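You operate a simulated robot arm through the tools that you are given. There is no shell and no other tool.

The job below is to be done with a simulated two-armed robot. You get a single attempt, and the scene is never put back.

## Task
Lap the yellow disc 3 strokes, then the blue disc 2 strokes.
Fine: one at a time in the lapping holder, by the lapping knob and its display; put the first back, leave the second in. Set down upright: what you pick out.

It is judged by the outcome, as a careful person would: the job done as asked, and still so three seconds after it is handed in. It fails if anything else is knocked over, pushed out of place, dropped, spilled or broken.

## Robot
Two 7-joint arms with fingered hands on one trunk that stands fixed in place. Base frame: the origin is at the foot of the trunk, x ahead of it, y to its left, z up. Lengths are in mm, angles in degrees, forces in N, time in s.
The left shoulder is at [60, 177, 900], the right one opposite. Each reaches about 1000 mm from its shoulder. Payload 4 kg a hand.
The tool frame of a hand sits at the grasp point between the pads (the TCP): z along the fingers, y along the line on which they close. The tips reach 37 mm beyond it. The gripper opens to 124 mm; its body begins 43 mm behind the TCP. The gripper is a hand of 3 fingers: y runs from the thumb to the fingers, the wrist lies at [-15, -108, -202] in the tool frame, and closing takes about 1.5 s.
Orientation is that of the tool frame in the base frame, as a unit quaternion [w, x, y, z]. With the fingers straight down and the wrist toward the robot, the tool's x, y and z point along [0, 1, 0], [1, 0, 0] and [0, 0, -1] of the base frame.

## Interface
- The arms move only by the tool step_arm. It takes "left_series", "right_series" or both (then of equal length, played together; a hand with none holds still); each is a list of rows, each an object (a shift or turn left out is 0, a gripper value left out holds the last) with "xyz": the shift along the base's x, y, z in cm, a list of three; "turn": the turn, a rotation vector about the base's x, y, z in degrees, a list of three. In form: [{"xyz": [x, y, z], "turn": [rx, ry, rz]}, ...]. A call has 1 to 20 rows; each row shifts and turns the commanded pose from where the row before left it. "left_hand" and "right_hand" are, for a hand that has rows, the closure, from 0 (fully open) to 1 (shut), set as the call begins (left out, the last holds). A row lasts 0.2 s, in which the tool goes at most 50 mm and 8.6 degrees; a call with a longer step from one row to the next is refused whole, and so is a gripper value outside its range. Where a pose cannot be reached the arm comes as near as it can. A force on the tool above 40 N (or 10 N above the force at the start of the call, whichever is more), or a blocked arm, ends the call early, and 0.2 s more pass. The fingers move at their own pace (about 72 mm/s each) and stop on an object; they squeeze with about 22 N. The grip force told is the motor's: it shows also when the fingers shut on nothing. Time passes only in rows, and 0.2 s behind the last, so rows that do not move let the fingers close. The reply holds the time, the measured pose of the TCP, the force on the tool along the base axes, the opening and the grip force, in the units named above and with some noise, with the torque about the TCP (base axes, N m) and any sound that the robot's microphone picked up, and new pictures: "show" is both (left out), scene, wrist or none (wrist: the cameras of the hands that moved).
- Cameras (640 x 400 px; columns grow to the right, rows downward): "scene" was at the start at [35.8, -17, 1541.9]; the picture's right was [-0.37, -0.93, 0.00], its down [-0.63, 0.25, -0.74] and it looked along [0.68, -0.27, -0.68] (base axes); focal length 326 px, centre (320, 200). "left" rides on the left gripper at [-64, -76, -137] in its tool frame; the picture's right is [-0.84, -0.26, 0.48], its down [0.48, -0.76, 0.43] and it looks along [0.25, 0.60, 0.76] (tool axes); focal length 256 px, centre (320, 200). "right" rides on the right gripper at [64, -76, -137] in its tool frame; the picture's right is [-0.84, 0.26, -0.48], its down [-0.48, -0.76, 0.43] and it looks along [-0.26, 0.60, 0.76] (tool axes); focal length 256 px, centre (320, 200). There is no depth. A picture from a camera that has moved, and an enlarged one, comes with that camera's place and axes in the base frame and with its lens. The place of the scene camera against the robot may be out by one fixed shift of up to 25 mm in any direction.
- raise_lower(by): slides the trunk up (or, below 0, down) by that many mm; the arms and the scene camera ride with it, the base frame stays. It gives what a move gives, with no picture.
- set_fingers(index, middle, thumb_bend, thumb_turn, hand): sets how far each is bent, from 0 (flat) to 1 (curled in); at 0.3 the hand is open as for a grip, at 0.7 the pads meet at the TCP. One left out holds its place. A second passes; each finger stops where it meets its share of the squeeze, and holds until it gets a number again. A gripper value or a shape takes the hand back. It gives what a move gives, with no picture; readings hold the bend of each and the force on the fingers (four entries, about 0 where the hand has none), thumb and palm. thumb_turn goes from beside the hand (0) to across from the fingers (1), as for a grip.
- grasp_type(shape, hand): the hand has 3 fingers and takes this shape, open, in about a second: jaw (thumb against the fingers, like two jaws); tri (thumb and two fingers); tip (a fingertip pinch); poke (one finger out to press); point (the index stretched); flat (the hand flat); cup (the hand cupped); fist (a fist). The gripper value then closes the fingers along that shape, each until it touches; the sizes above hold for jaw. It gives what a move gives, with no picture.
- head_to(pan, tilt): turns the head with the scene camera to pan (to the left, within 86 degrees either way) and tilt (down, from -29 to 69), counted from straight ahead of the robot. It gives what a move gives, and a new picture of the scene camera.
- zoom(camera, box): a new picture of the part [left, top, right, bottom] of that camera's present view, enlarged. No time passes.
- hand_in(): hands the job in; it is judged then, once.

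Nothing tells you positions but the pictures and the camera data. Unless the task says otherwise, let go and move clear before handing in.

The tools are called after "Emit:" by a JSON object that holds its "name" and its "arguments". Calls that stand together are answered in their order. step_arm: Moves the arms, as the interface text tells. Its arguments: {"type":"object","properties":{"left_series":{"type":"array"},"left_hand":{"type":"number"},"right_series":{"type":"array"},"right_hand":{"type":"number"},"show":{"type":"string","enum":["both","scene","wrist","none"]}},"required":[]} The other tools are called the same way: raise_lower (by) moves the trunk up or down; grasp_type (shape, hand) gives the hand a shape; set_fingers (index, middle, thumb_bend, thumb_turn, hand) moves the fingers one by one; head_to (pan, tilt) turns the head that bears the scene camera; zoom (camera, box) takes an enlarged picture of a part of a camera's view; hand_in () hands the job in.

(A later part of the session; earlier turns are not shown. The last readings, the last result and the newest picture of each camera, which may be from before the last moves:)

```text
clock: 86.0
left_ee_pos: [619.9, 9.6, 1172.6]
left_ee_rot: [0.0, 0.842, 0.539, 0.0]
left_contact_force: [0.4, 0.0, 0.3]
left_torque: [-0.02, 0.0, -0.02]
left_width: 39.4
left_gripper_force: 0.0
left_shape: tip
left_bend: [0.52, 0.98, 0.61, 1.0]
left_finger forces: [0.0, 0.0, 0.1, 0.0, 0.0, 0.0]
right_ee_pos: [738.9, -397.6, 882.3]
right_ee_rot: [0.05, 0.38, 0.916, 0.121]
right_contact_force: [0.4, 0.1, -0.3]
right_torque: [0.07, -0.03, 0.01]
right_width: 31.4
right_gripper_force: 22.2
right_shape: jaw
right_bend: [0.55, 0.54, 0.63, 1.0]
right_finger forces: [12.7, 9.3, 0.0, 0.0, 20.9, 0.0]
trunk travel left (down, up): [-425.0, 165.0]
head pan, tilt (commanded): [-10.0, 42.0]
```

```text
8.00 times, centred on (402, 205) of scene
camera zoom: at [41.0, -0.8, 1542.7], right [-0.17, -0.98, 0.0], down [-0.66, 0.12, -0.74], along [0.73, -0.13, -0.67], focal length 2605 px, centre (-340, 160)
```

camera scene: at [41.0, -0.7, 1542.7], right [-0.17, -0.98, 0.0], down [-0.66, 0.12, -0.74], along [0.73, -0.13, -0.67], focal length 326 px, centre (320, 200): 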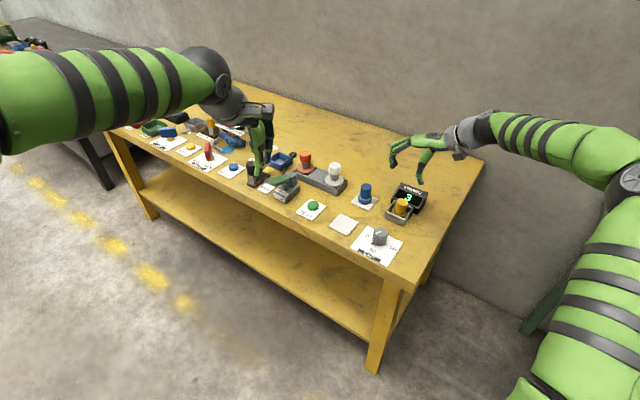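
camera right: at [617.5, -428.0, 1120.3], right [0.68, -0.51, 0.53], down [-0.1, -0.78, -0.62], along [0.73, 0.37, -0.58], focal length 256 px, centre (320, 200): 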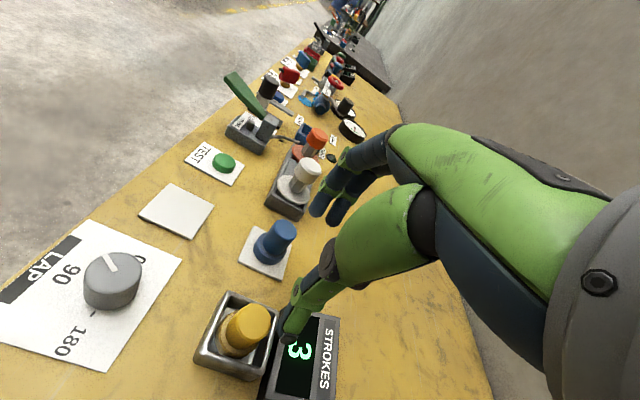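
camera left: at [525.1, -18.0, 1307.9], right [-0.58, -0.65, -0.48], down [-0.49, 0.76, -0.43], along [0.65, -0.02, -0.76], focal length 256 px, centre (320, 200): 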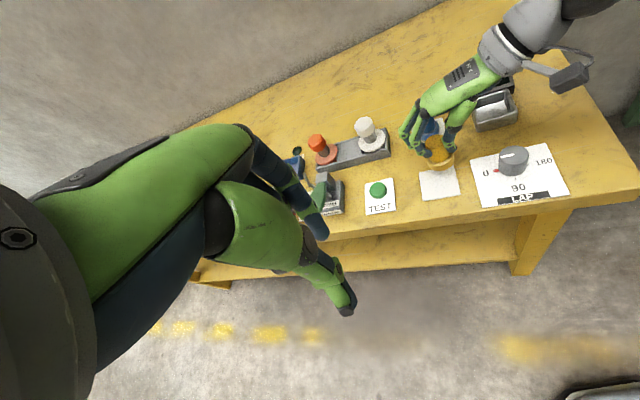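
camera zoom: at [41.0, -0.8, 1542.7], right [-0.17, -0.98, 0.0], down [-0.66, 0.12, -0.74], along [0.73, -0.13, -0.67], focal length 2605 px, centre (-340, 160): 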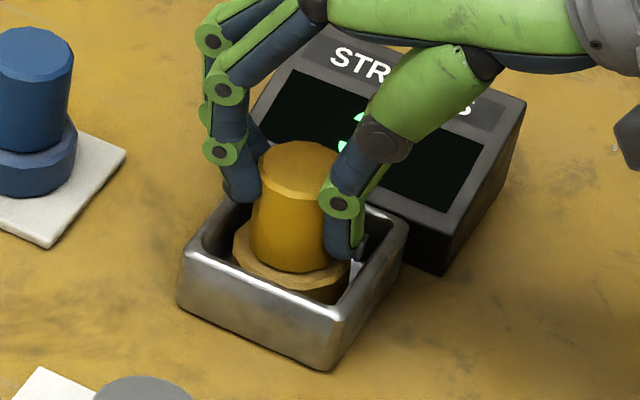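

Firm grip. Lifting straight out of the holder.

Emit:
{"name": "step_arm", "arguments": {"right_series": [{"xyz": [0, 0, 1.0]}, {"xyz": [0, 0, 1.5]}, {"xyz": [0, 0, 2.0]}, {"xyz": [0, 0, 2.8]}, {}], "show": "none"}}

Emit:
{"name": "zoom", "arguments": {"camera": "left", "box": [440, 30, 580, 140]}}

Emit:
{"name": "zoom", "arguments": {"camera": "scene", "box": [360, 160, 440, 235]}}

```text
clock: 87.2
left_ee_pos: [620.6, 8.8, 1170.8]
left_ee_rot: [0.0, 0.842, 0.54, 0.0]
left_contact_force: [0.8, 0.4, -0.4]
left_torque: [0.02, -0.02, 0.0]
left_width: 39.6
left_gripper_force: 0.1
left_shape: tip
left_bend: [0.52, 0.98, 0.61, 1.0]
left_finger forces: [0.0, 0.0, 0.0, 0.0, 0.0, 0.0]
right_ee_pos: [738.9, -398.6, 957.1]
right_ee_rot: [0.05, 0.379, 0.916, 0.12]
right_contact_force: [0.8, -0.5, -3.2]
right_torque: [-0.01, 0.05, 0.0]
right_width: 30.8
right_gripper_force: 22.0
right_shape: jaw
right_bend: [0.55, 0.55, 0.63, 1.0]
right_finger forces: [12.5, 9.2, 0.1, 0.0, 21.2, 0.1]
trunk travel left (down, up): [-425.0, 165.0]
head pan, tilt (commanded): [-10.0, 42.0]
```

```text
3.64 times, centred on (510, 85) of left
camera zoom: at [524.9, -18.3, 1307.7], right [-0.58, -0.65, -0.48], down [-0.49, 0.76, -0.43], along [0.65, -0.02, -0.76], focal length 931 px, centre (-371, 618)
```

zoom: 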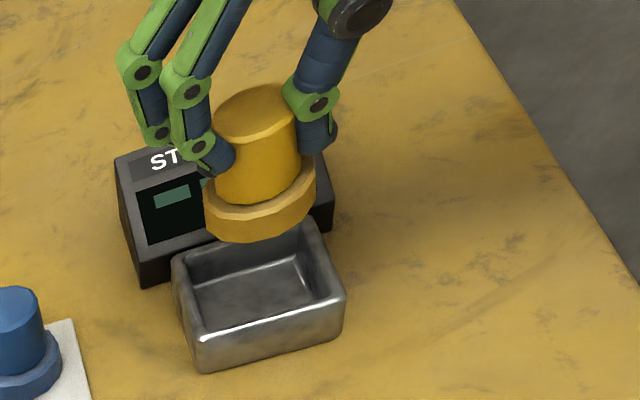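

```text
5.33 times, centred on (400, 198) of scene
camera zoom: at [41.3, -1.1, 1542.7], right [-0.17, -0.98, 0.0], down [-0.66, 0.12, -0.74], along [0.73, -0.13, -0.67], focal length 1737 px, centre (-107, 213)
```

zoom: 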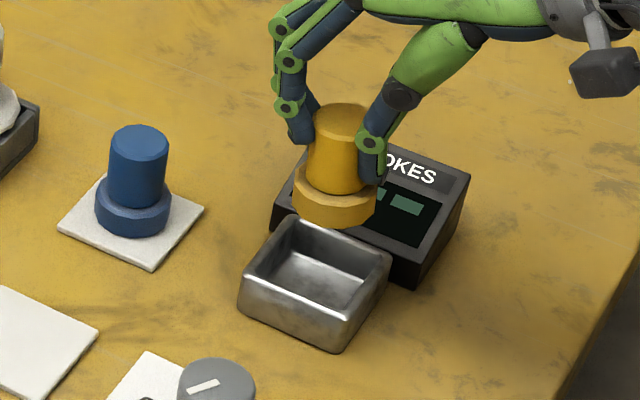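

The yellow disc is out and the display has blanked. Carrying it back to its card at [738.5,-213].

Emit:
{"name": "step_arm", "arguments": {"right_series": [{"xyz": [-0.08, 2.6, 0]}, {"xyz": [-0.08, 2.6, 0]}, {"xyz": [-0.08, 2.6, 0]}, {"xyz": [-0.08, 2.6, 0]}, {"xyz": [-0.08, 2.6, 0]}, {"xyz": [-0.08, 2.6, 0]}, {"xyz": [-0.06, 2.5, 0]}, {"xyz": [0, 0, -2.0]}, {"xyz": [0, 0, -2.0]}, {}, {}], "show": "none"}}

Emit:
{"name": "zoom", "arguments": {"camera": "left", "box": [380, 90, 500, 210]}}

Emit:
{"name": "zoom", "arguments": {"camera": "scene", "box": [310, 170, 390, 245]}}

Emit:
{"name": "zoom", "arguments": {"camera": "right", "box": [180, 200, 380, 360]}}

```text
clock: 89.6
left_ee_pos: [620.2, 9.2, 1171.5]
left_ee_rot: [-0.001, 0.842, 0.539, 0.0]
left_contact_force: [-0.4, -0.1, -0.6]
left_torque: [0.04, -0.02, -0.03]
left_width: 39.4
left_gripper_force: 0.0
left_shape: tip
left_bend: [0.52, 0.98, 0.61, 1.0]
left_finger forces: [0.0, 0.0, 0.0, 0.1, 0.0, 0.0]
right_ee_pos: [735.7, -216.5, 915.4]
right_ee_rot: [0.05, 0.379, 0.916, 0.121]
right_contact_force: [0.6, 0.3, -2.9]
right_torque: [-0.01, 0.11, 0.01]
right_width: 31.0
right_gripper_force: 22.5
right_shape: jaw
right_bend: [0.55, 0.55, 0.63, 1.0]
right_finger forces: [12.5, 9.1, 0.1, 0.1, 21.1, 0.0]
trunk travel left (down, up): [-425.0, 165.0]
head pan, tilt (commanded): [-10.0, 42.0]
```

```text
3.33 times, centred on (440, 150) of left
camera zoom: at [524.9, -18.1, 1307.8], right [-0.58, -0.65, -0.48], down [-0.49, 0.76, -0.43], along [0.65, -0.02, -0.76], focal length 853 px, centre (-80, 367)
```

zoom: 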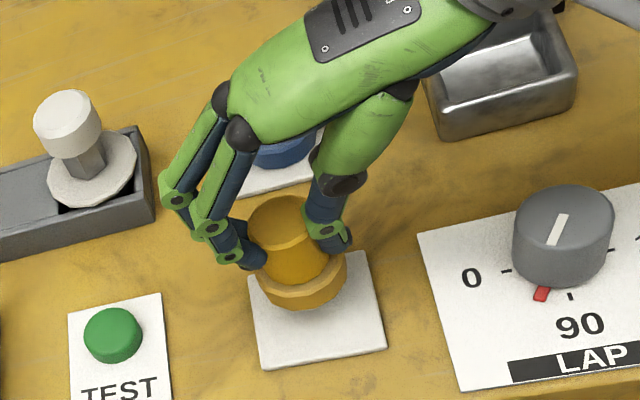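

```text
5.33 times, centred on (350, 208) of scene
camera zoom: at [41.2, -0.9, 1542.7], right [-0.17, -0.98, 0.0], down [-0.66, 0.12, -0.74], along [0.73, -0.13, -0.67], focal length 1737 px, centre (160, 160)
```

zoom: 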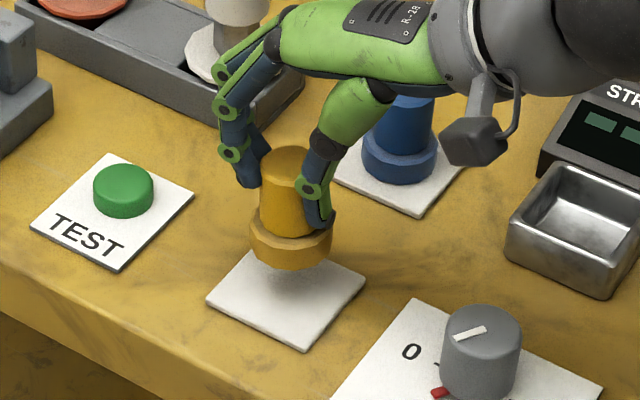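

```text
2.50 times, centred on (280, 280) of right
camera zoom: at [613.6, -247.2, 1027.2], right [0.68, -0.51, 0.53], down [-0.1, -0.78, -0.62], along [0.73, 0.37, -0.58], focal length 640 px, centre (420, 0)
```

zoom: 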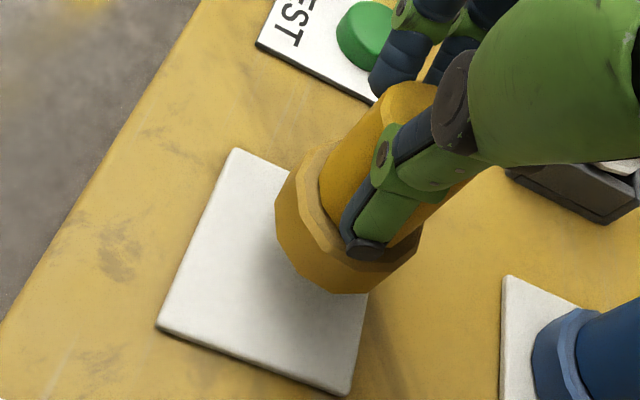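

The views agree the disc should move ~4 mm right and ~3 mm front to be centred on its card. Adjusting and lowering to just above it.

Emit:
{"name": "step_arm", "arguments": {"right_series": [{"xyz": [-0.48, -0.02, 0]}, {"xyz": [0, 0, -1.2]}, {"xyz": [0, 0, -1.2]}, {}, {}], "show": "none"}}

Emit:
{"name": "zoom", "arguments": {"camera": "left", "box": [400, 110, 490, 200]}}

Emit:
{"name": "zoom", "arguments": {"camera": "scene", "box": [320, 185, 380, 240]}}

Emit:
{"name": "zoom", "arguments": {"camera": "right", "box": [200, 220, 350, 340]}}

```text
clock: 90.8
left_ee_pos: [620.7, 9.4, 1170.8]
left_ee_rot: [0.0, 0.843, 0.538, 0.0]
left_contact_force: [-0.3, -0.6, 0.2]
left_torque: [-0.02, -0.04, -0.02]
left_width: 39.5
left_gripper_force: 0.1
left_shape: tip
left_bend: [0.52, 0.98, 0.61, 1.0]
left_finger forces: [0.1, 0.1, 0.1, 0.0, 0.0, 0.0]
right_ee_pos: [729.2, -216.9, 891.3]
right_ee_rot: [0.05, 0.38, 0.916, 0.12]
right_contact_force: [-0.2, 0.4, -2.2]
right_torque: [0.03, 0.07, 0.04]
right_width: 30.9
right_gripper_force: 22.0
right_shape: jaw
right_bend: [0.55, 0.55, 0.63, 1.0]
right_finger forces: [12.4, 9.0, 0.0, 0.0, 21.0, 0.0]
trunk travel left (down, up): [-425.0, 165.0]
head pan, tilt (commanded): [-10.0, 42.0]
```

```text
4.44 times, centred on (445, 155) of left
camera zoom: at [524.9, -18.1, 1307.8], right [-0.58, -0.65, -0.48], down [-0.49, 0.76, -0.43], along [0.65, -0.02, -0.76], focal length 1138 px, centre (-236, 400)
```

zoom: 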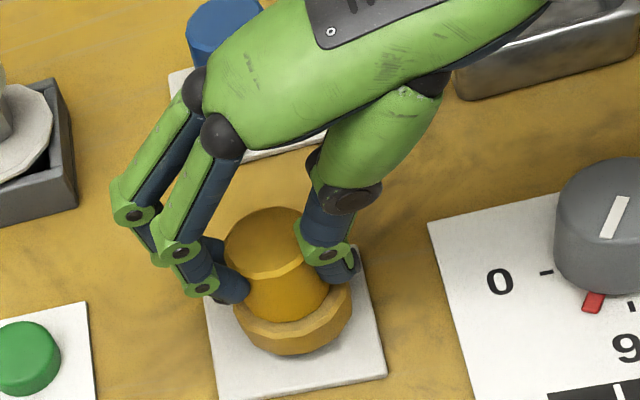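

```text
7.27 times, centred on (350, 212) of scene
camera zoom: at [41.3, -0.9, 1542.7], right [-0.17, -0.98, 0.0], down [-0.66, 0.12, -0.74], along [0.73, -0.13, -0.67], focal length 2368 px, centre (102, 109)
```

zoom: 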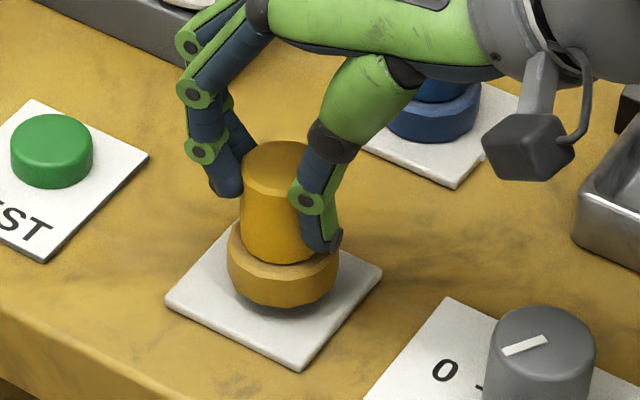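

```text
3.33 times, centred on (275, 280) of right
camera zoom: at [608.0, -248.1, 1003.6], right [0.68, -0.51, 0.53], down [-0.1, -0.78, -0.62], along [0.73, 0.37, -0.58], focal length 853 px, centre (470, -67)
```

zoom: 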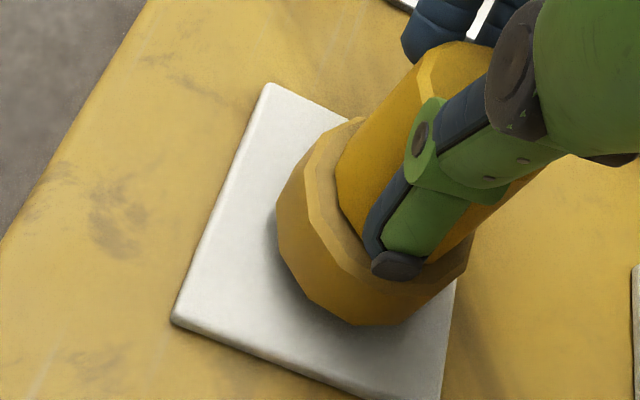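

Well centred over the card. Lowering in small steps until it touches.

Emit:
{"name": "step_arm", "arguments": {"right_series": [{"xyz": [0, 0, -0.25]}, {"xyz": [0, 0, -0.25]}, {"xyz": [0, 0, -0.2]}, {}], "show": "none"}}

Emit:
{"name": "zoom", "arguments": {"camera": "left", "box": [400, 110, 490, 200]}}

```text
clock: 91.8
left_ee_pos: [620.2, 9.5, 1172.0]
left_ee_rot: [0.0, 0.843, 0.538, 0.0]
left_contact_force: [0.7, 0.3, 0.5]
left_torque: [0.03, -0.01, 0.0]
left_width: 39.4
left_gripper_force: 0.1
left_shape: tip
left_bend: [0.52, 0.98, 0.61, 1.0]
left_finger forces: [0.1, 0.1, 0.1, 0.1, 0.1, 0.0]
right_ee_pos: [729.6, -217.7, 884.4]
right_ee_rot: [0.05, 0.379, 0.916, 0.12]
right_contact_force: [-0.1, 0.1, -3.9]
right_torque: [-0.02, 0.02, -0.01]
right_width: 31.0
right_gripper_force: 22.6
right_shape: jaw
right_bend: [0.55, 0.55, 0.63, 1.0]
right_finger forces: [12.5, 9.2, 0.0, 0.0, 21.1, 0.1]
trunk travel left (down, up): [-425.0, 165.0]
head pan, tilt (commanded): [-10.0, 42.0]
```

```text
4.44 times, centred on (445, 155) of left
camera zoom: at [524.9, -18.1, 1307.8], right [-0.58, -0.65, -0.48], down [-0.49, 0.76, -0.43], along [0.65, -0.02, -0.76], focal length 1138 px, centre (-236, 400)
```

zoom: 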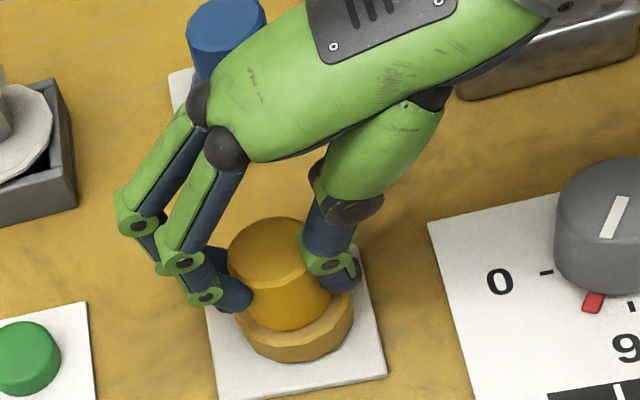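

Emit:
{"name": "step_arm", "arguments": {"right_series": [{"xyz": [0, 0, -0.15]}, {"xyz": [0, 0, -0.15]}, {}], "show": "none"}}

Emit:
{"name": "zoom", "arguments": {"camera": "left", "box": [400, 110, 490, 200]}}

Emit:
{"name": "zoom", "arguments": {"camera": "scene", "box": [320, 185, 380, 240]}}

```text
clock: 92.6
left_ee_pos: [620.5, 8.6, 1172.3]
left_ee_rot: [0.0, 0.842, 0.539, -0.001]
left_contact_force: [0.7, -0.1, -0.4]
left_torque: [0.0, 0.01, 0.03]
left_width: 39.5
left_gripper_force: 0.1
left_shape: tip
left_bend: [0.52, 0.98, 0.61, 1.0]
left_finger forces: [0.1, 0.1, 0.0, 0.0, 0.1, 0.0]
right_ee_pos: [729.2, -217.6, 883.6]
right_ee_rot: [0.051, 0.379, 0.916, 0.12]
right_contact_force: [-0.5, 0.1, 0.9]
right_torque: [-0.01, 0.02, 0.0]
right_width: 31.0
right_gripper_force: 22.0
right_shape: jaw
right_bend: [0.55, 0.55, 0.63, 1.0]
right_finger forces: [12.6, 9.2, 0.0, 0.0, 21.8, 0.0]
trunk travel left (down, up): [-425.0, 165.0]
head pan, tilt (commanded): [-10.0, 42.0]
```

```text
4.44 times, centred on (445, 155) of left
camera zoom: at [524.6, -18.0, 1308.0], right [-0.58, -0.65, -0.48], down [-0.49, 0.76, -0.43], along [0.65, -0.02, -0.76], focal length 1138 px, centre (-236, 400)
```

zoom: 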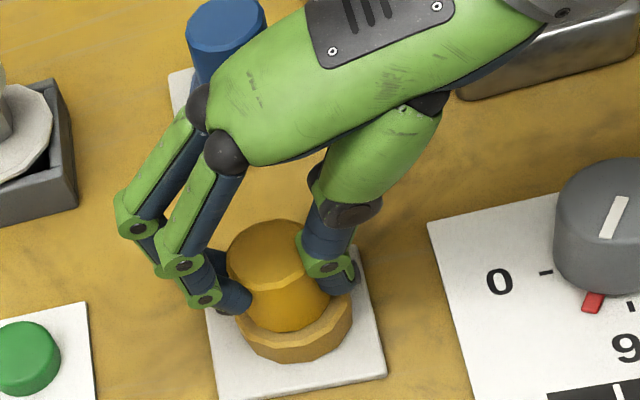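

```text
7.27 times, centred on (350, 212) of scene
camera zoom: at [40.9, -0.8, 1542.8], right [-0.17, -0.98, 0.0], down [-0.66, 0.12, -0.74], along [0.73, -0.13, -0.67], focal length 2368 px, centre (102, 109)
```

zoom: 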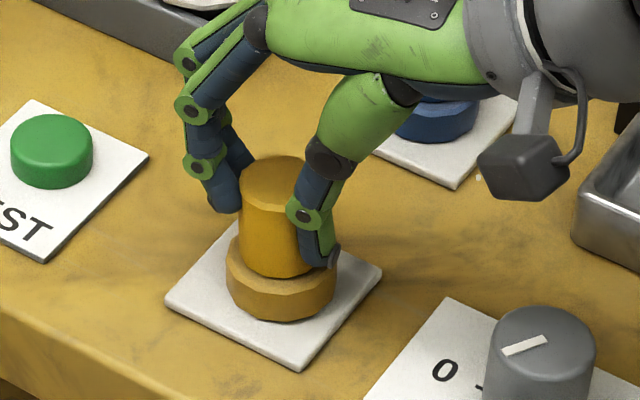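

It has touched down (weight off the hand). Opening gently.

Emit:
{"name": "step_arm", "arguments": {"right_series": [{}, {}, {}, {}, {}], "right_hand": 0.5, "show": "none"}}

Emit:
{"name": "zoom", "arguments": {"camera": "left", "box": [400, 110, 490, 200]}}

Emit:
{"name": "zoom", "arguments": {"camera": "scene", "box": [320, 185, 380, 240]}}

```text
clock: 93.8
left_ee_pos: [619.4, 8.7, 1171.1]
left_ee_rot: [0.0, 0.842, 0.539, 0.0]
left_contact_force: [-0.4, 0.1, 0.5]
left_torque: [0.01, 0.01, 0.02]
left_width: 39.3
left_gripper_force: 0.1
left_shape: tip
left_bend: [0.52, 0.98, 0.61, 1.0]
left_finger forces: [0.0, 0.1, 0.1, 0.1, 0.1, 0.0]
right_ee_pos: [729.7, -217.4, 881.7]
right_ee_rot: [0.05, 0.38, 0.916, 0.12]
right_contact_force: [-0.1, -0.6, 1.1]
right_torque: [0.0, -0.02, -0.03]
right_width: 61.7
right_gripper_force: 0.2
right_shape: jaw
right_bend: [0.42, 0.46, 0.56, 1.0]
right_finger forces: [0.1, 0.0, 0.0, 0.0, 0.1, 0.0]
trunk travel left (down, up): [-425.0, 165.0]
head pan, tilt (commanded): [-10.0, 42.0]
```

```text
4.44 times, centred on (445, 155) of left
camera zoom: at [524.7, -18.0, 1307.9], right [-0.58, -0.65, -0.48], down [-0.49, 0.76, -0.43], along [0.65, -0.02, -0.76], focal length 1138 px, centre (-236, 400)
```

zoom: 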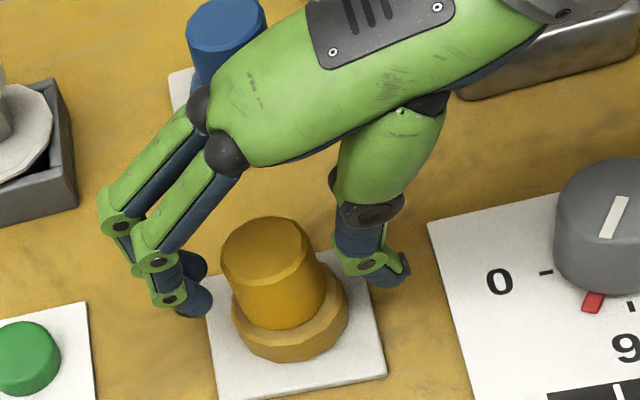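

```text
7.27 times, centred on (350, 212) of scene
camera zoom: at [41.0, -0.8, 1542.7], right [-0.17, -0.98, 0.0], down [-0.66, 0.12, -0.74], along [0.73, -0.13, -0.67], focal length 2368 px, centre (102, 109)
```

zoom: 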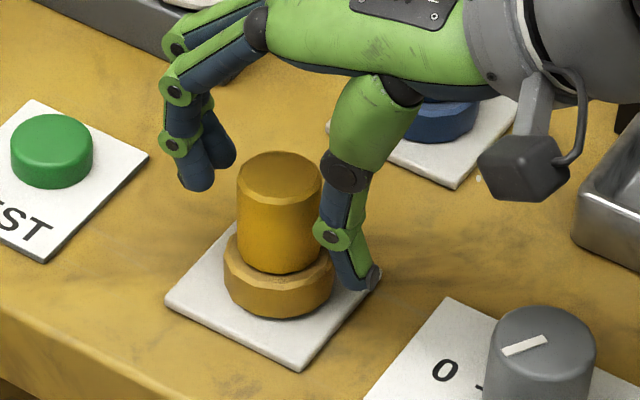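

The yellow disc stands upright in the middle of its card. Retracting straight up.

Emit:
{"name": "step_arm", "arguments": {"right_series": [{"xyz": [0, 0, 1.0]}, {"xyz": [0, 0, 2.0]}, {"xyz": [0, 0, 3.5]}, {"xyz": [0, 0, 3.5]}, {}], "right_hand": 0.4}}

Emit:
{"name": "zoom", "arguments": {"camera": "left", "box": [360, 60, 560, 220]}}

Emit:
{"name": "zoom", "arguments": {"camera": "right", "box": [180, 180, 440, 400]}}

```text
clock: 95.0
left_ee_pos: [619.5, 9.0, 1171.8]
left_ee_rot: [0.001, 0.843, 0.538, 0.0]
left_contact_force: [-0.6, 0.0, 0.0]
left_torque: [-0.02, -0.03, -0.01]
left_width: 39.5
left_gripper_force: 0.1
left_shape: tip
left_bend: [0.52, 0.98, 0.61, 1.0]
left_finger forces: [0.0, 0.0, 0.0, 0.0, 0.1, 0.1]
right_ee_pos: [729.0, -216.5, 981.2]
right_ee_rot: [0.05, 0.379, 0.916, 0.121]
right_contact_force: [-0.8, -0.8, -0.3]
right_torque: [0.02, -0.03, 0.02]
right_width: 73.8
right_gripper_force: 0.1
right_shape: jaw
right_bend: [0.38, 0.42, 0.53, 0.99]
right_finger forces: [0.1, 0.0, 0.0, 0.0, 0.0, 0.0]
trunk travel left (down, up): [-425.0, 165.0]
head pan, tilt (commanded): [-10.0, 42.0]
camera scene: at [41.1, -0.9, 1542.7], right [-0.17, -0.98, 0.0], down [-0.66, 0.12, -0.74], along [0.73, -0.13, -0.67], focal length 326 px, centre (320, 200)
camera right: at [606.8, -247.2, 1093.4], right [0.68, -0.51, 0.53], down [-0.1, -0.78, -0.62], along [0.73, 0.37, -0.58], focal length 256 px, centre (320, 200)
```

scene: 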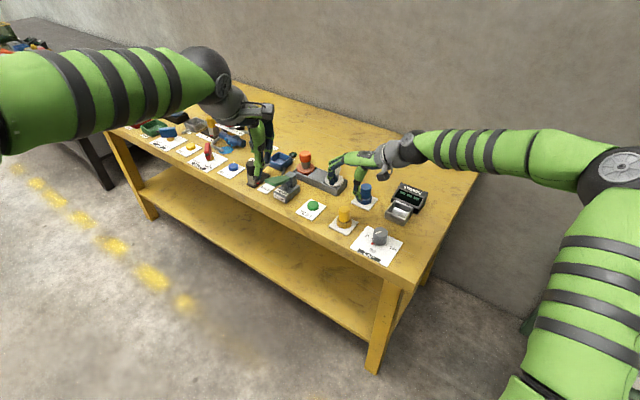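
right: 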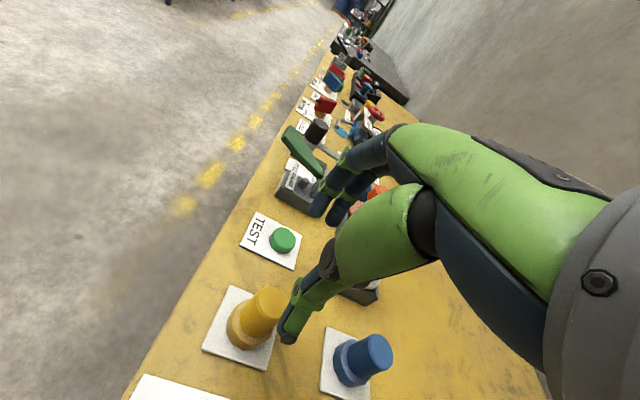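

```text
2.50 times, centred on (460, 140) of left
camera zoom: at [524.7, -18.1, 1307.8], right [-0.58, -0.65, -0.48], down [-0.49, 0.76, -0.43], along [0.65, -0.02, -0.76], focal length 640 px, centre (-30, 350)
```

zoom: 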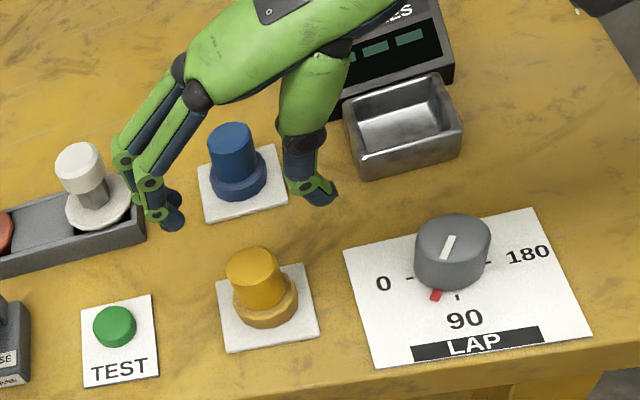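

```text
1.82 times, centred on (310, 290) of right
camera zoom: at [606.8, -247.2, 1093.4], right [0.68, -0.51, 0.53], down [-0.1, -0.78, -0.62], along [0.73, 0.37, -0.58], focal length 465 px, centre (338, 36)
```

zoom: 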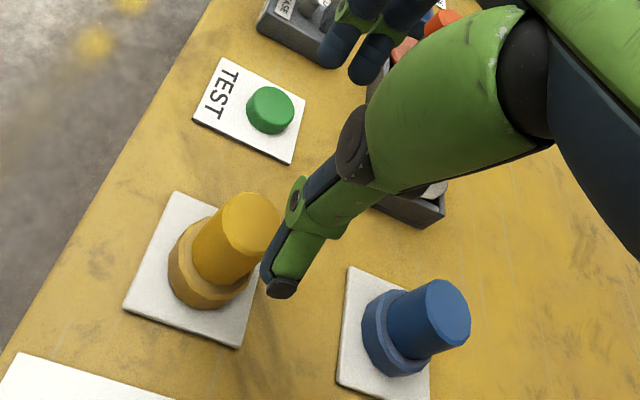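

The yellow disc is safely home. Blue is at about [831.5,-307] on its card; I'll move above it with the same yaw/tilt.

Emit:
{"name": "step_arm", "arguments": {"right_series": [{"xyz": [2.4, -2.42, 0]}, {"xyz": [2.4, -2.42, 0]}, {"xyz": [2.4, -2.42, 0]}, {"xyz": [2.35, -2.42, 0]}, {"xyz": [0, 0, -2]}, {"xyz": [0, 0, -2]}, {}, {}]}}

Emit:
{"name": "zoom", "arguments": {"camera": "left", "box": [380, 60, 500, 160]}}

Emit:
{"name": "zoom", "arguments": {"camera": "right", "box": [180, 180, 380, 340]}}

Emit:
{"name": "zoom", "arguments": {"camera": "scene", "box": [330, 150, 410, 220]}}

```text
clock: 96.8
left_ee_pos: [621.4, 9.6, 1171.6]
left_ee_rot: [0.0, 0.843, 0.539, 0.0]
left_contact_force: [-0.3, 0.0, -0.2]
left_torque: [0.02, -0.01, 0.01]
left_width: 39.4
left_gripper_force: 0.0
left_shape: tip
left_bend: [0.52, 0.98, 0.61, 1.0]
left_finger forces: [0.0, 0.0, 0.1, 0.0, 0.0, 0.1]
right_ee_pos: [825.4, -313.8, 941.3]
right_ee_rot: [0.05, 0.379, 0.916, 0.121]
right_contact_force: [0.2, 0.4, -0.4]
right_torque: [-0.01, -0.01, -0.01]
right_width: 74.0
right_gripper_force: 0.1
right_shape: jaw
right_bend: [0.38, 0.42, 0.53, 0.99]
right_finger forces: [0.0, 0.0, 0.1, 0.0, 0.0, 0.0]
trunk travel left (down, up): [-425.0, 165.0]
head pan, tilt (commanded): [-10.0, 42.0]
camera scene: at [41.0, -0.8, 1542.7], right [-0.17, -0.98, 0.0], down [-0.66, 0.12, -0.74], along [0.73, -0.13, -0.67], focal length 326 px, centre (320, 200)
camera right: at [702.9, -345.1, 1053.6], right [0.68, -0.51, 0.53], down [-0.1, -0.78, -0.62], along [0.73, 0.37, -0.58], focal length 256 px, centre (320, 200)
```

scene: 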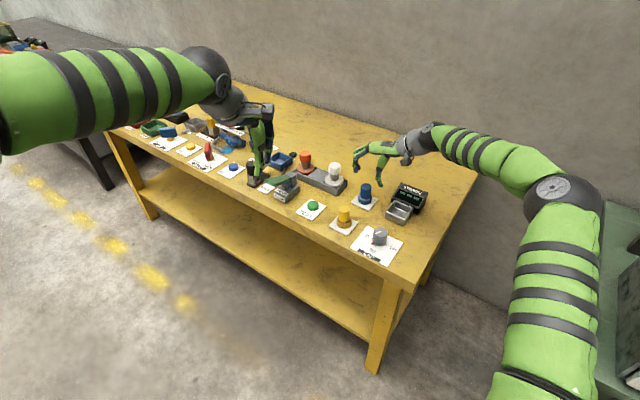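
right: 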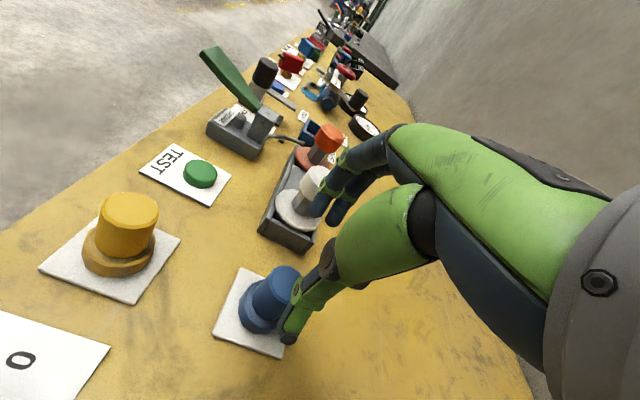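

```text
4.00 times, centred on (440, 110) of left
camera zoom: at [524.7, -18.0, 1307.9], right [-0.58, -0.65, -0.48], down [-0.49, 0.76, -0.43], along [0.65, -0.02, -0.76], focal length 1024 px, centre (-160, 560)
```

zoom: 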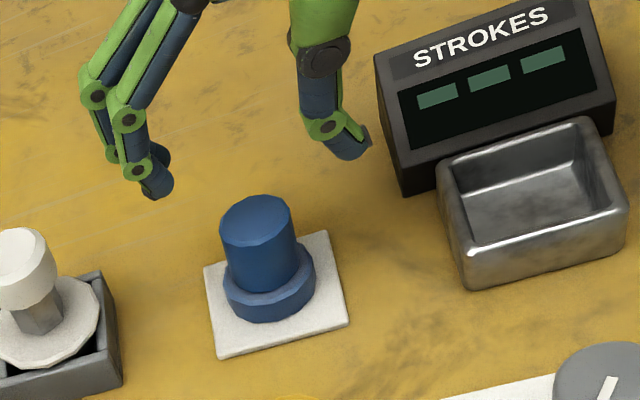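

```text
2.50 times, centred on (280, 260) of right
camera zoom: at [702.9, -345.1, 1053.6], right [0.68, -0.51, 0.53], down [-0.1, -0.78, -0.62], along [0.73, 0.37, -0.58], focal length 640 px, centre (420, 50)
```

zoom: 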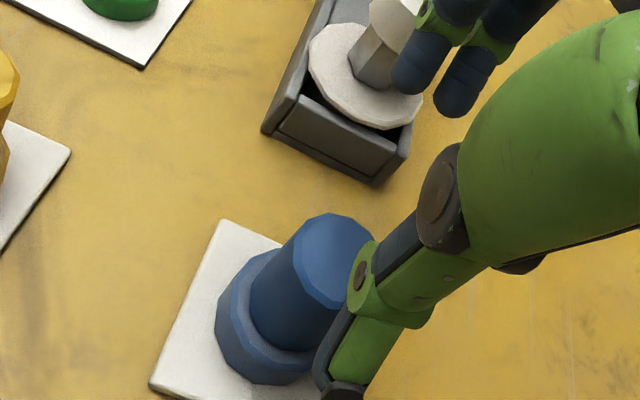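

```text
5.71 times, centred on (370, 185) of scene
camera zoom: at [41.0, -0.8, 1542.7], right [-0.17, -0.98, 0.0], down [-0.66, 0.12, -0.74], along [0.73, -0.13, -0.67], focal length 1861 px, centre (34, 286)
```

zoom: 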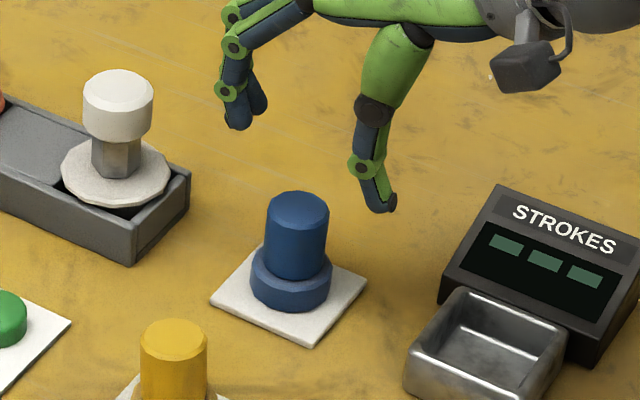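

Blue's handle top measures [831.8,-305.5], just where the pinch centre should be. Descending.

Emit:
{"name": "step_arm", "arguments": {"right_series": [{"xyz": [-0.1, 0.1, -1.5]}, {"xyz": [0, 0, -1.5]}, {"xyz": [0, 0, -0.8]}, {}, {}], "show": "none"}}

Emit:
{"name": "zoom", "arguments": {"camera": "left", "box": [390, 70, 480, 150]}}

Emit:
{"name": "zoom", "arguments": {"camera": "right", "box": [220, 180, 380, 310]}}

Emit:
{"name": "zoom", "arguments": {"camera": "scene", "box": [340, 160, 400, 215]}}

```text
clock: 98.0
left_ee_pos: [619.5, 10.0, 1171.9]
left_ee_rot: [0.0, 0.842, 0.539, 0.0]
left_contact_force: [0.4, -0.3, 0.4]
left_torque: [0.01, -0.02, -0.01]
left_width: 39.4
left_gripper_force: 0.1
left_shape: tip
left_bend: [0.52, 0.98, 0.61, 1.0]
left_finger forces: [0.0, 0.0, 0.0, 0.0, 0.0, 0.0]
right_ee_pos: [823.6, -312.9, 903.8]
right_ee_rot: [0.051, 0.38, 0.916, 0.121]
right_contact_force: [0.7, -0.3, 0.4]
right_torque: [-0.01, -0.01, -0.03]
right_width: 74.3
right_gripper_force: 0.0
right_shape: jaw
right_bend: [0.38, 0.42, 0.53, 0.99]
right_finger forces: [0.0, 0.0, 0.0, 0.0, 0.1, 0.0]
trunk travel left (down, up): [-425.0, 165.0]
head pan, tilt (commanded): [-10.0, 42.0]
```

```text
5.00 times, centred on (435, 110) of left
camera zoom: at [524.7, -18.0, 1307.9], right [-0.58, -0.65, -0.48], down [-0.49, 0.76, -0.43], along [0.65, -0.02, -0.76], focal length 1280 px, centre (-255, 650)
```

zoom: 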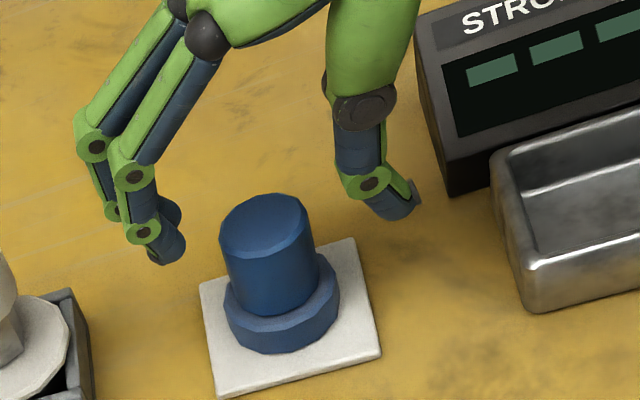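

```text
3.08 times, centred on (300, 245) of right
camera zoom: at [701.3, -344.4, 1015.6], right [0.68, -0.51, 0.53], down [-0.1, -0.78, -0.62], along [0.73, 0.37, -0.58], focal length 788 px, centre (382, 62)
```

zoom: 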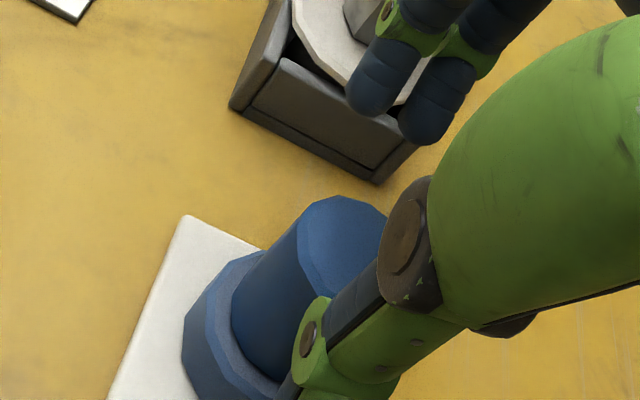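

```text
7.27 times, centred on (370, 188) of scene
camera zoom: at [41.0, -0.8, 1542.7], right [-0.17, -0.98, 0.0], down [-0.66, 0.12, -0.74], along [0.73, -0.13, -0.67], focal length 2368 px, centre (-44, 291)
```

zoom: 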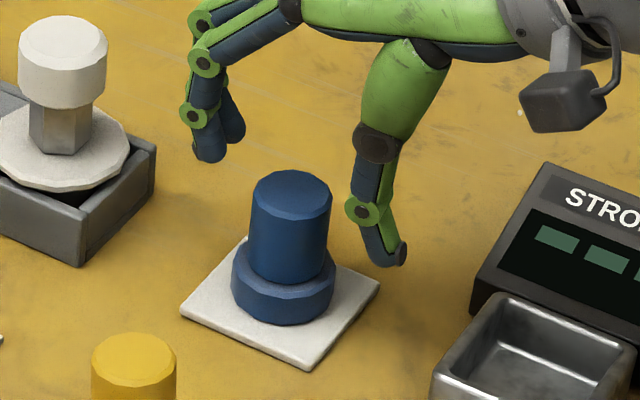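

Emit:
{"name": "step_arm", "arguments": {"right_series": [{"xyz": [0.16, 0.16, -0.8]}, {"xyz": [0, 0, -0.7]}, {"xyz": [0, 0, -0.6]}, {}], "right_hand": 0.45, "show": "none"}}

Emit:
{"name": "zoom", "arguments": {"camera": "left", "box": [390, 70, 480, 150]}}

Emit:
{"name": "zoom", "arguments": {"camera": "right", "box": [220, 180, 380, 310]}}

Emit:
{"name": "zoom", "arguments": {"camera": "scene", "box": [340, 165, 395, 215]}}

```text
clock: 99.0
left_ee_pos: [618.9, 10.2, 1171.6]
left_ee_rot: [0.0, 0.842, 0.539, 0.0]
left_contact_force: [0.2, 0.6, 0.1]
left_torque: [-0.04, 0.01, -0.01]
left_width: 39.4
left_gripper_force: 0.0
left_shape: tip
left_bend: [0.52, 0.98, 0.61, 1.0]
left_finger forces: [0.0, 0.0, 0.0, 0.0, 0.0, 0.0]
right_ee_pos: [825.2, -310.2, 883.1]
right_ee_rot: [0.05, 0.379, 0.916, 0.12]
right_contact_force: [0.2, 0.7, 0.4]
right_torque: [0.0, -0.02, 0.01]
right_width: 68.5
right_gripper_force: 0.1
right_shape: jaw
right_bend: [0.4, 0.44, 0.54, 0.99]
right_finger forces: [0.0, 0.1, 0.0, 0.0, 0.0, 0.1]
trunk travel left (down, up): [-425.0, 165.0]
head pan, tilt (commanded): [-10.0, 42.0]
```

```text
5.00 times, centred on (435, 110) of left
camera zoom: at [524.7, -18.0, 1307.9], right [-0.58, -0.65, -0.48], down [-0.49, 0.76, -0.43], along [0.65, -0.02, -0.76], focal length 1280 px, centre (-255, 650)
```

zoom: 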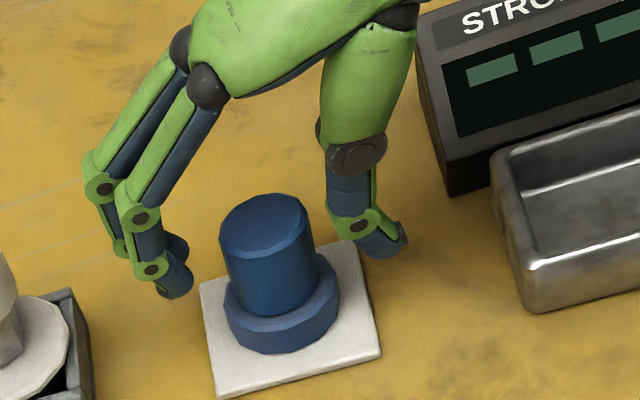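

```text
3.08 times, centred on (300, 245) of right
camera zoom: at [703.5, -341.1, 995.3], right [0.68, -0.51, 0.53], down [-0.1, -0.78, -0.62], along [0.73, 0.37, -0.58], focal length 788 px, centre (382, 62)
```

zoom: 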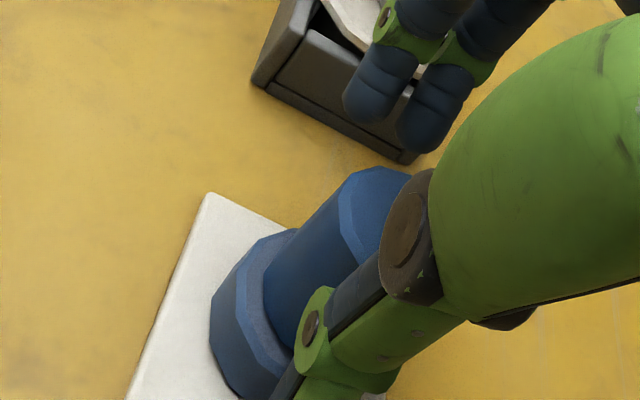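

```text
8.00 times, centred on (368, 190) of scene
camera zoom: at [41.0, -0.8, 1542.7], right [-0.17, -0.98, 0.0], down [-0.66, 0.12, -0.74], along [0.73, -0.13, -0.67], focal length 2605 px, centre (-60, 280)
```

zoom: 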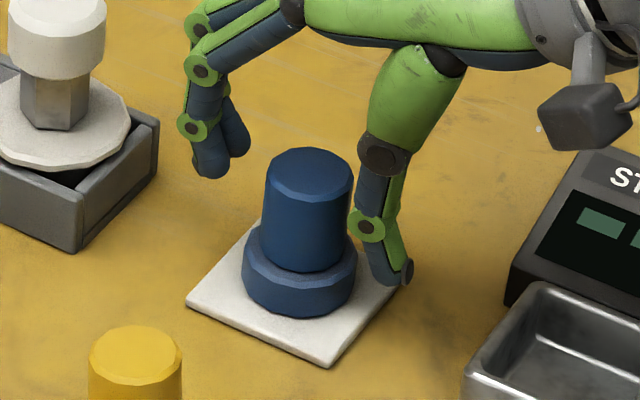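

Emit:
{"name": "step_arm", "arguments": {"right_series": [{"xyz": [-0.35, -0.1, 0]}, {}], "show": "none"}}

Emit:
{"name": "step_arm", "arguments": {"right_series": [{}, {}, {}], "right_hand": 0.6, "show": "none"}}

Emit:
{"name": "zoom", "arguments": {"camera": "left", "box": [390, 70, 480, 150]}}

Emit:
{"name": "zoom", "arguments": {"camera": "scene", "box": [340, 165, 395, 215]}}

```text
clock: 99.6
left_ee_pos: [620.5, 9.0, 1172.9]
left_ee_rot: [0.001, 0.842, 0.539, -0.001]
left_contact_force: [-0.7, 0.6, 0.3]
left_torque: [-0.05, 0.0, 0.04]
left_width: 39.5
left_gripper_force: 0.0
left_shape: tip
left_bend: [0.52, 0.98, 0.61, 1.0]
left_finger forces: [0.0, 0.0, 0.1, 0.0, 0.0, 0.0]
right_ee_pos: [822.8, -310.8, 882.5]
right_ee_rot: [0.05, 0.379, 0.916, 0.121]
right_contact_force: [0.6, 0.4, -0.4]
right_torque: [0.0, -0.02, 0.0]
right_width: 68.4
right_gripper_force: 0.0
right_shape: jaw
right_bend: [0.4, 0.44, 0.54, 0.99]
right_finger forces: [0.0, 0.0, 0.1, 0.0, 0.1, 0.0]
trunk travel left (down, up): [-425.0, 165.0]
head pan, tilt (commanded): [-10.0, 42.0]
```

```text
clock: 100.4
left_ee_pos: [620.7, 9.8, 1171.9]
left_ee_rot: [0.001, 0.843, 0.538, -0.001]
left_contact_force: [-0.5, 0.6, 0.5]
left_torque: [0.03, 0.02, 0.02]
left_width: 39.5
left_gripper_force: 0.1
left_shape: tip
left_bend: [0.52, 0.98, 0.61, 1.0]
left_finger forces: [0.0, 0.1, 0.0, 0.0, 0.0, 0.0]
right_ee_pos: [820.9, -312.1, 884.2]
right_ee_rot: [0.051, 0.379, 0.916, 0.122]
right_contact_force: [-0.1, -0.2, -1.6]
right_torque: [0.02, 0.01, 0.01]
right_width: 49.8
right_gripper_force: 0.1
right_shape: jaw
right_bend: [0.46, 0.5, 0.59, 1.0]
right_finger forces: [0.1, 0.0, 0.0, 0.0, 0.0, 0.0]
trunk travel left (down, up): [-425.0, 165.0]
head pan, tilt (commanded): [-10.0, 42.0]
```

```text
5.00 times, centred on (435, 110) of left
camera zoom: at [524.7, -18.1, 1307.9], right [-0.58, -0.65, -0.48], down [-0.49, 0.76, -0.43], along [0.65, -0.02, -0.76], focal length 1280 px, centre (-255, 650)
```

zoom: 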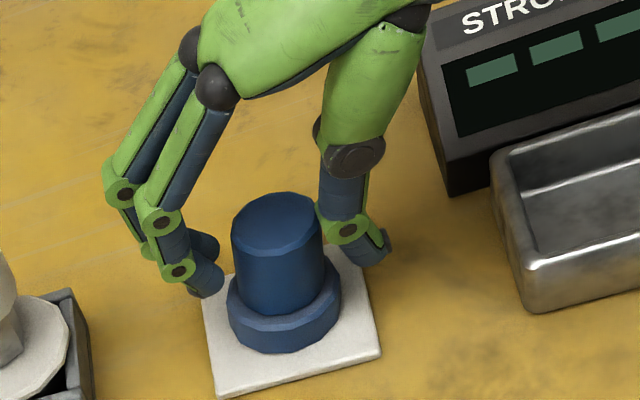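

```text
8.00 times, centred on (368, 190) of scene
camera zoom: at [41.0, -0.8, 1542.7], right [-0.17, -0.98, 0.0], down [-0.66, 0.12, -0.74], along [0.73, -0.13, -0.67], focal length 2605 px, centre (-60, 280)
```

zoom: 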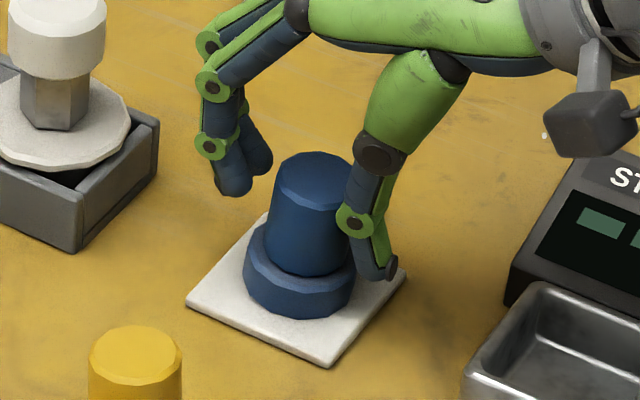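

Emit:
{"name": "step_arm", "arguments": {"right_series": [{"xyz": [0.1, 0.1, 0]}, {"xyz": [0.1, 0.1, 0]}, {}, {}], "right_hand": 0.66, "show": "none"}}

Emit:
{"name": "zoom", "arguments": {"camera": "left", "box": [390, 70, 480, 150]}}

Emit:
{"name": "zoom", "arguments": {"camera": "scene", "box": [340, 165, 395, 215]}}

```text
clock: 101.4
left_ee_pos: [620.0, 10.0, 1171.6]
left_ee_rot: [0.0, 0.842, 0.539, -0.001]
left_contact_force: [-0.6, -0.4, -0.8]
left_torque: [-0.01, 0.03, 0.0]
left_width: 39.4
left_gripper_force: 0.0
left_shape: tip
left_bend: [0.52, 0.98, 0.61, 1.0]
left_finger forces: [0.0, 0.0, 0.0, 0.0, 0.0, 0.0]
right_ee_pos: [823.9, -309.6, 882.7]
right_ee_rot: [0.05, 0.38, 0.916, 0.122]
right_contact_force: [-0.1, -0.6, 0.2]
right_torque: [-0.01, 0.05, 0.01]
right_width: 42.7
right_gripper_force: 0.0
right_shape: jaw
right_bend: [0.49, 0.53, 0.6, 1.0]
right_finger forces: [0.1, 0.1, 0.1, 0.1, 0.5, 0.0]
trunk travel left (down, up): [-425.0, 165.0]
head pan, tilt (commanded): [-10.0, 42.0]
```

```text
5.00 times, centred on (435, 110) of left
camera zoom: at [524.6, -18.0, 1307.9], right [-0.58, -0.65, -0.48], down [-0.49, 0.76, -0.43], along [0.65, -0.02, -0.76], focal length 1280 px, centre (-255, 650)
```

zoom: 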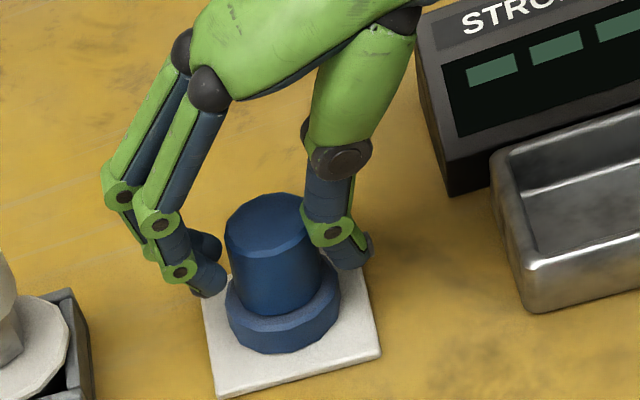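

```text
8.00 times, centred on (368, 190) of scene
camera zoom: at [40.9, -0.8, 1542.8], right [-0.17, -0.98, 0.0], down [-0.66, 0.12, -0.74], along [0.73, -0.13, -0.67], focal length 2605 px, centre (-60, 280)
```

zoom: 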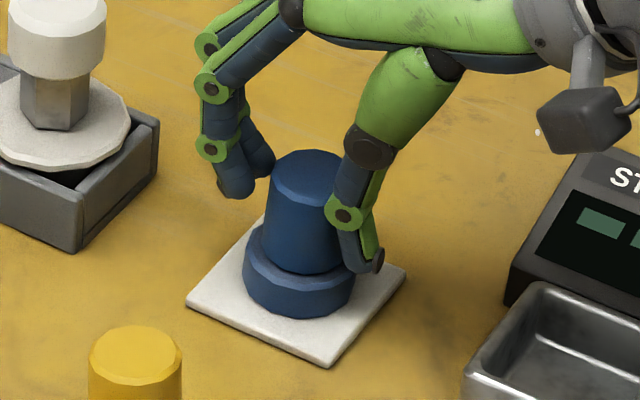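

Emit:
{"name": "step_arm", "arguments": {"right_series": [{}, {}, {}, {}], "right_hand": 0.9, "show": "none"}}

Emit:
{"name": "zoom", "arguments": {"camera": "left", "box": [390, 70, 480, 150]}}

Emit:
{"name": "zoom", "arguments": {"camera": "scene", "box": [340, 165, 395, 215]}}

```text
clock: 102.4
left_ee_pos: [619.7, 9.6, 1171.8]
left_ee_rot: [0.0, 0.842, 0.539, 0.0]
left_contact_force: [-0.4, 0.4, 0.1]
left_torque: [0.01, -0.02, -0.01]
left_width: 39.5
left_gripper_force: 0.1
left_shape: tip
left_bend: [0.52, 0.98, 0.61, 1.0]
left_finger forces: [0.0, 0.1, 0.1, 0.0, 0.0, 0.1]
right_ee_pos: [824.6, -309.3, 882.3]
right_ee_rot: [0.05, 0.38, 0.916, 0.121]
right_contact_force: [-0.4, 0.8, -0.2]
right_torque: [0.07, 0.0, 0.01]
right_width: 28.3
right_gripper_force: 22.5
right_shape: jaw
right_bend: [0.6, 0.55, 0.63, 1.0]
right_finger forces: [11.3, 9.5, 0.0, 0.0, 19.8, 0.1]
trunk travel left (down, up): [-425.0, 165.0]
head pan, tilt (commanded): [-10.0, 42.0]
```

```text
5.00 times, centred on (435, 110) of left
camera zoom: at [524.7, -18.0, 1307.9], right [-0.58, -0.65, -0.48], down [-0.49, 0.76, -0.43], along [0.65, -0.02, -0.76], focal length 1280 px, centre (-255, 650)
```

zoom: 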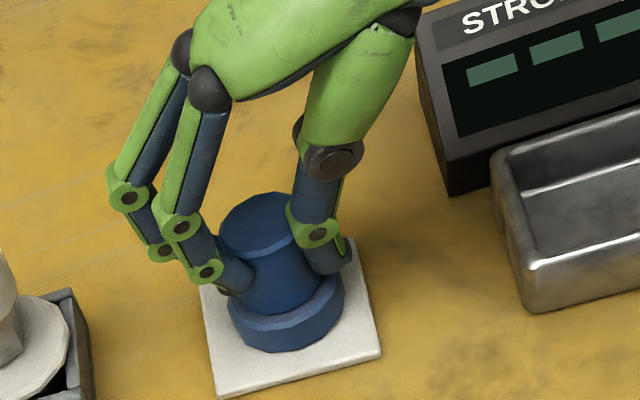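

```text
8.00 times, centred on (368, 190) of scene
camera zoom: at [41.1, -0.8, 1542.7], right [-0.17, -0.98, 0.0], down [-0.66, 0.12, -0.74], along [0.73, -0.13, -0.67], focal length 2605 px, centre (-60, 280)
```

zoom: 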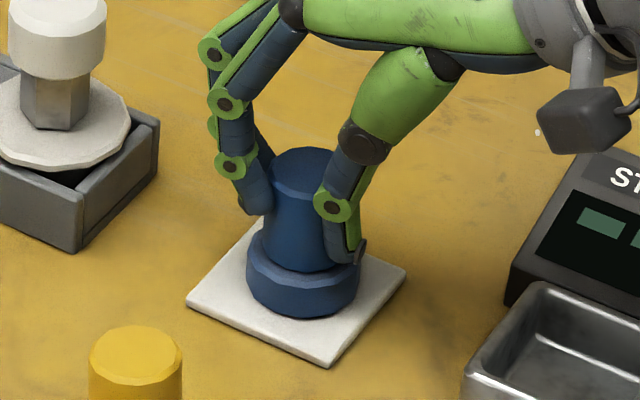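

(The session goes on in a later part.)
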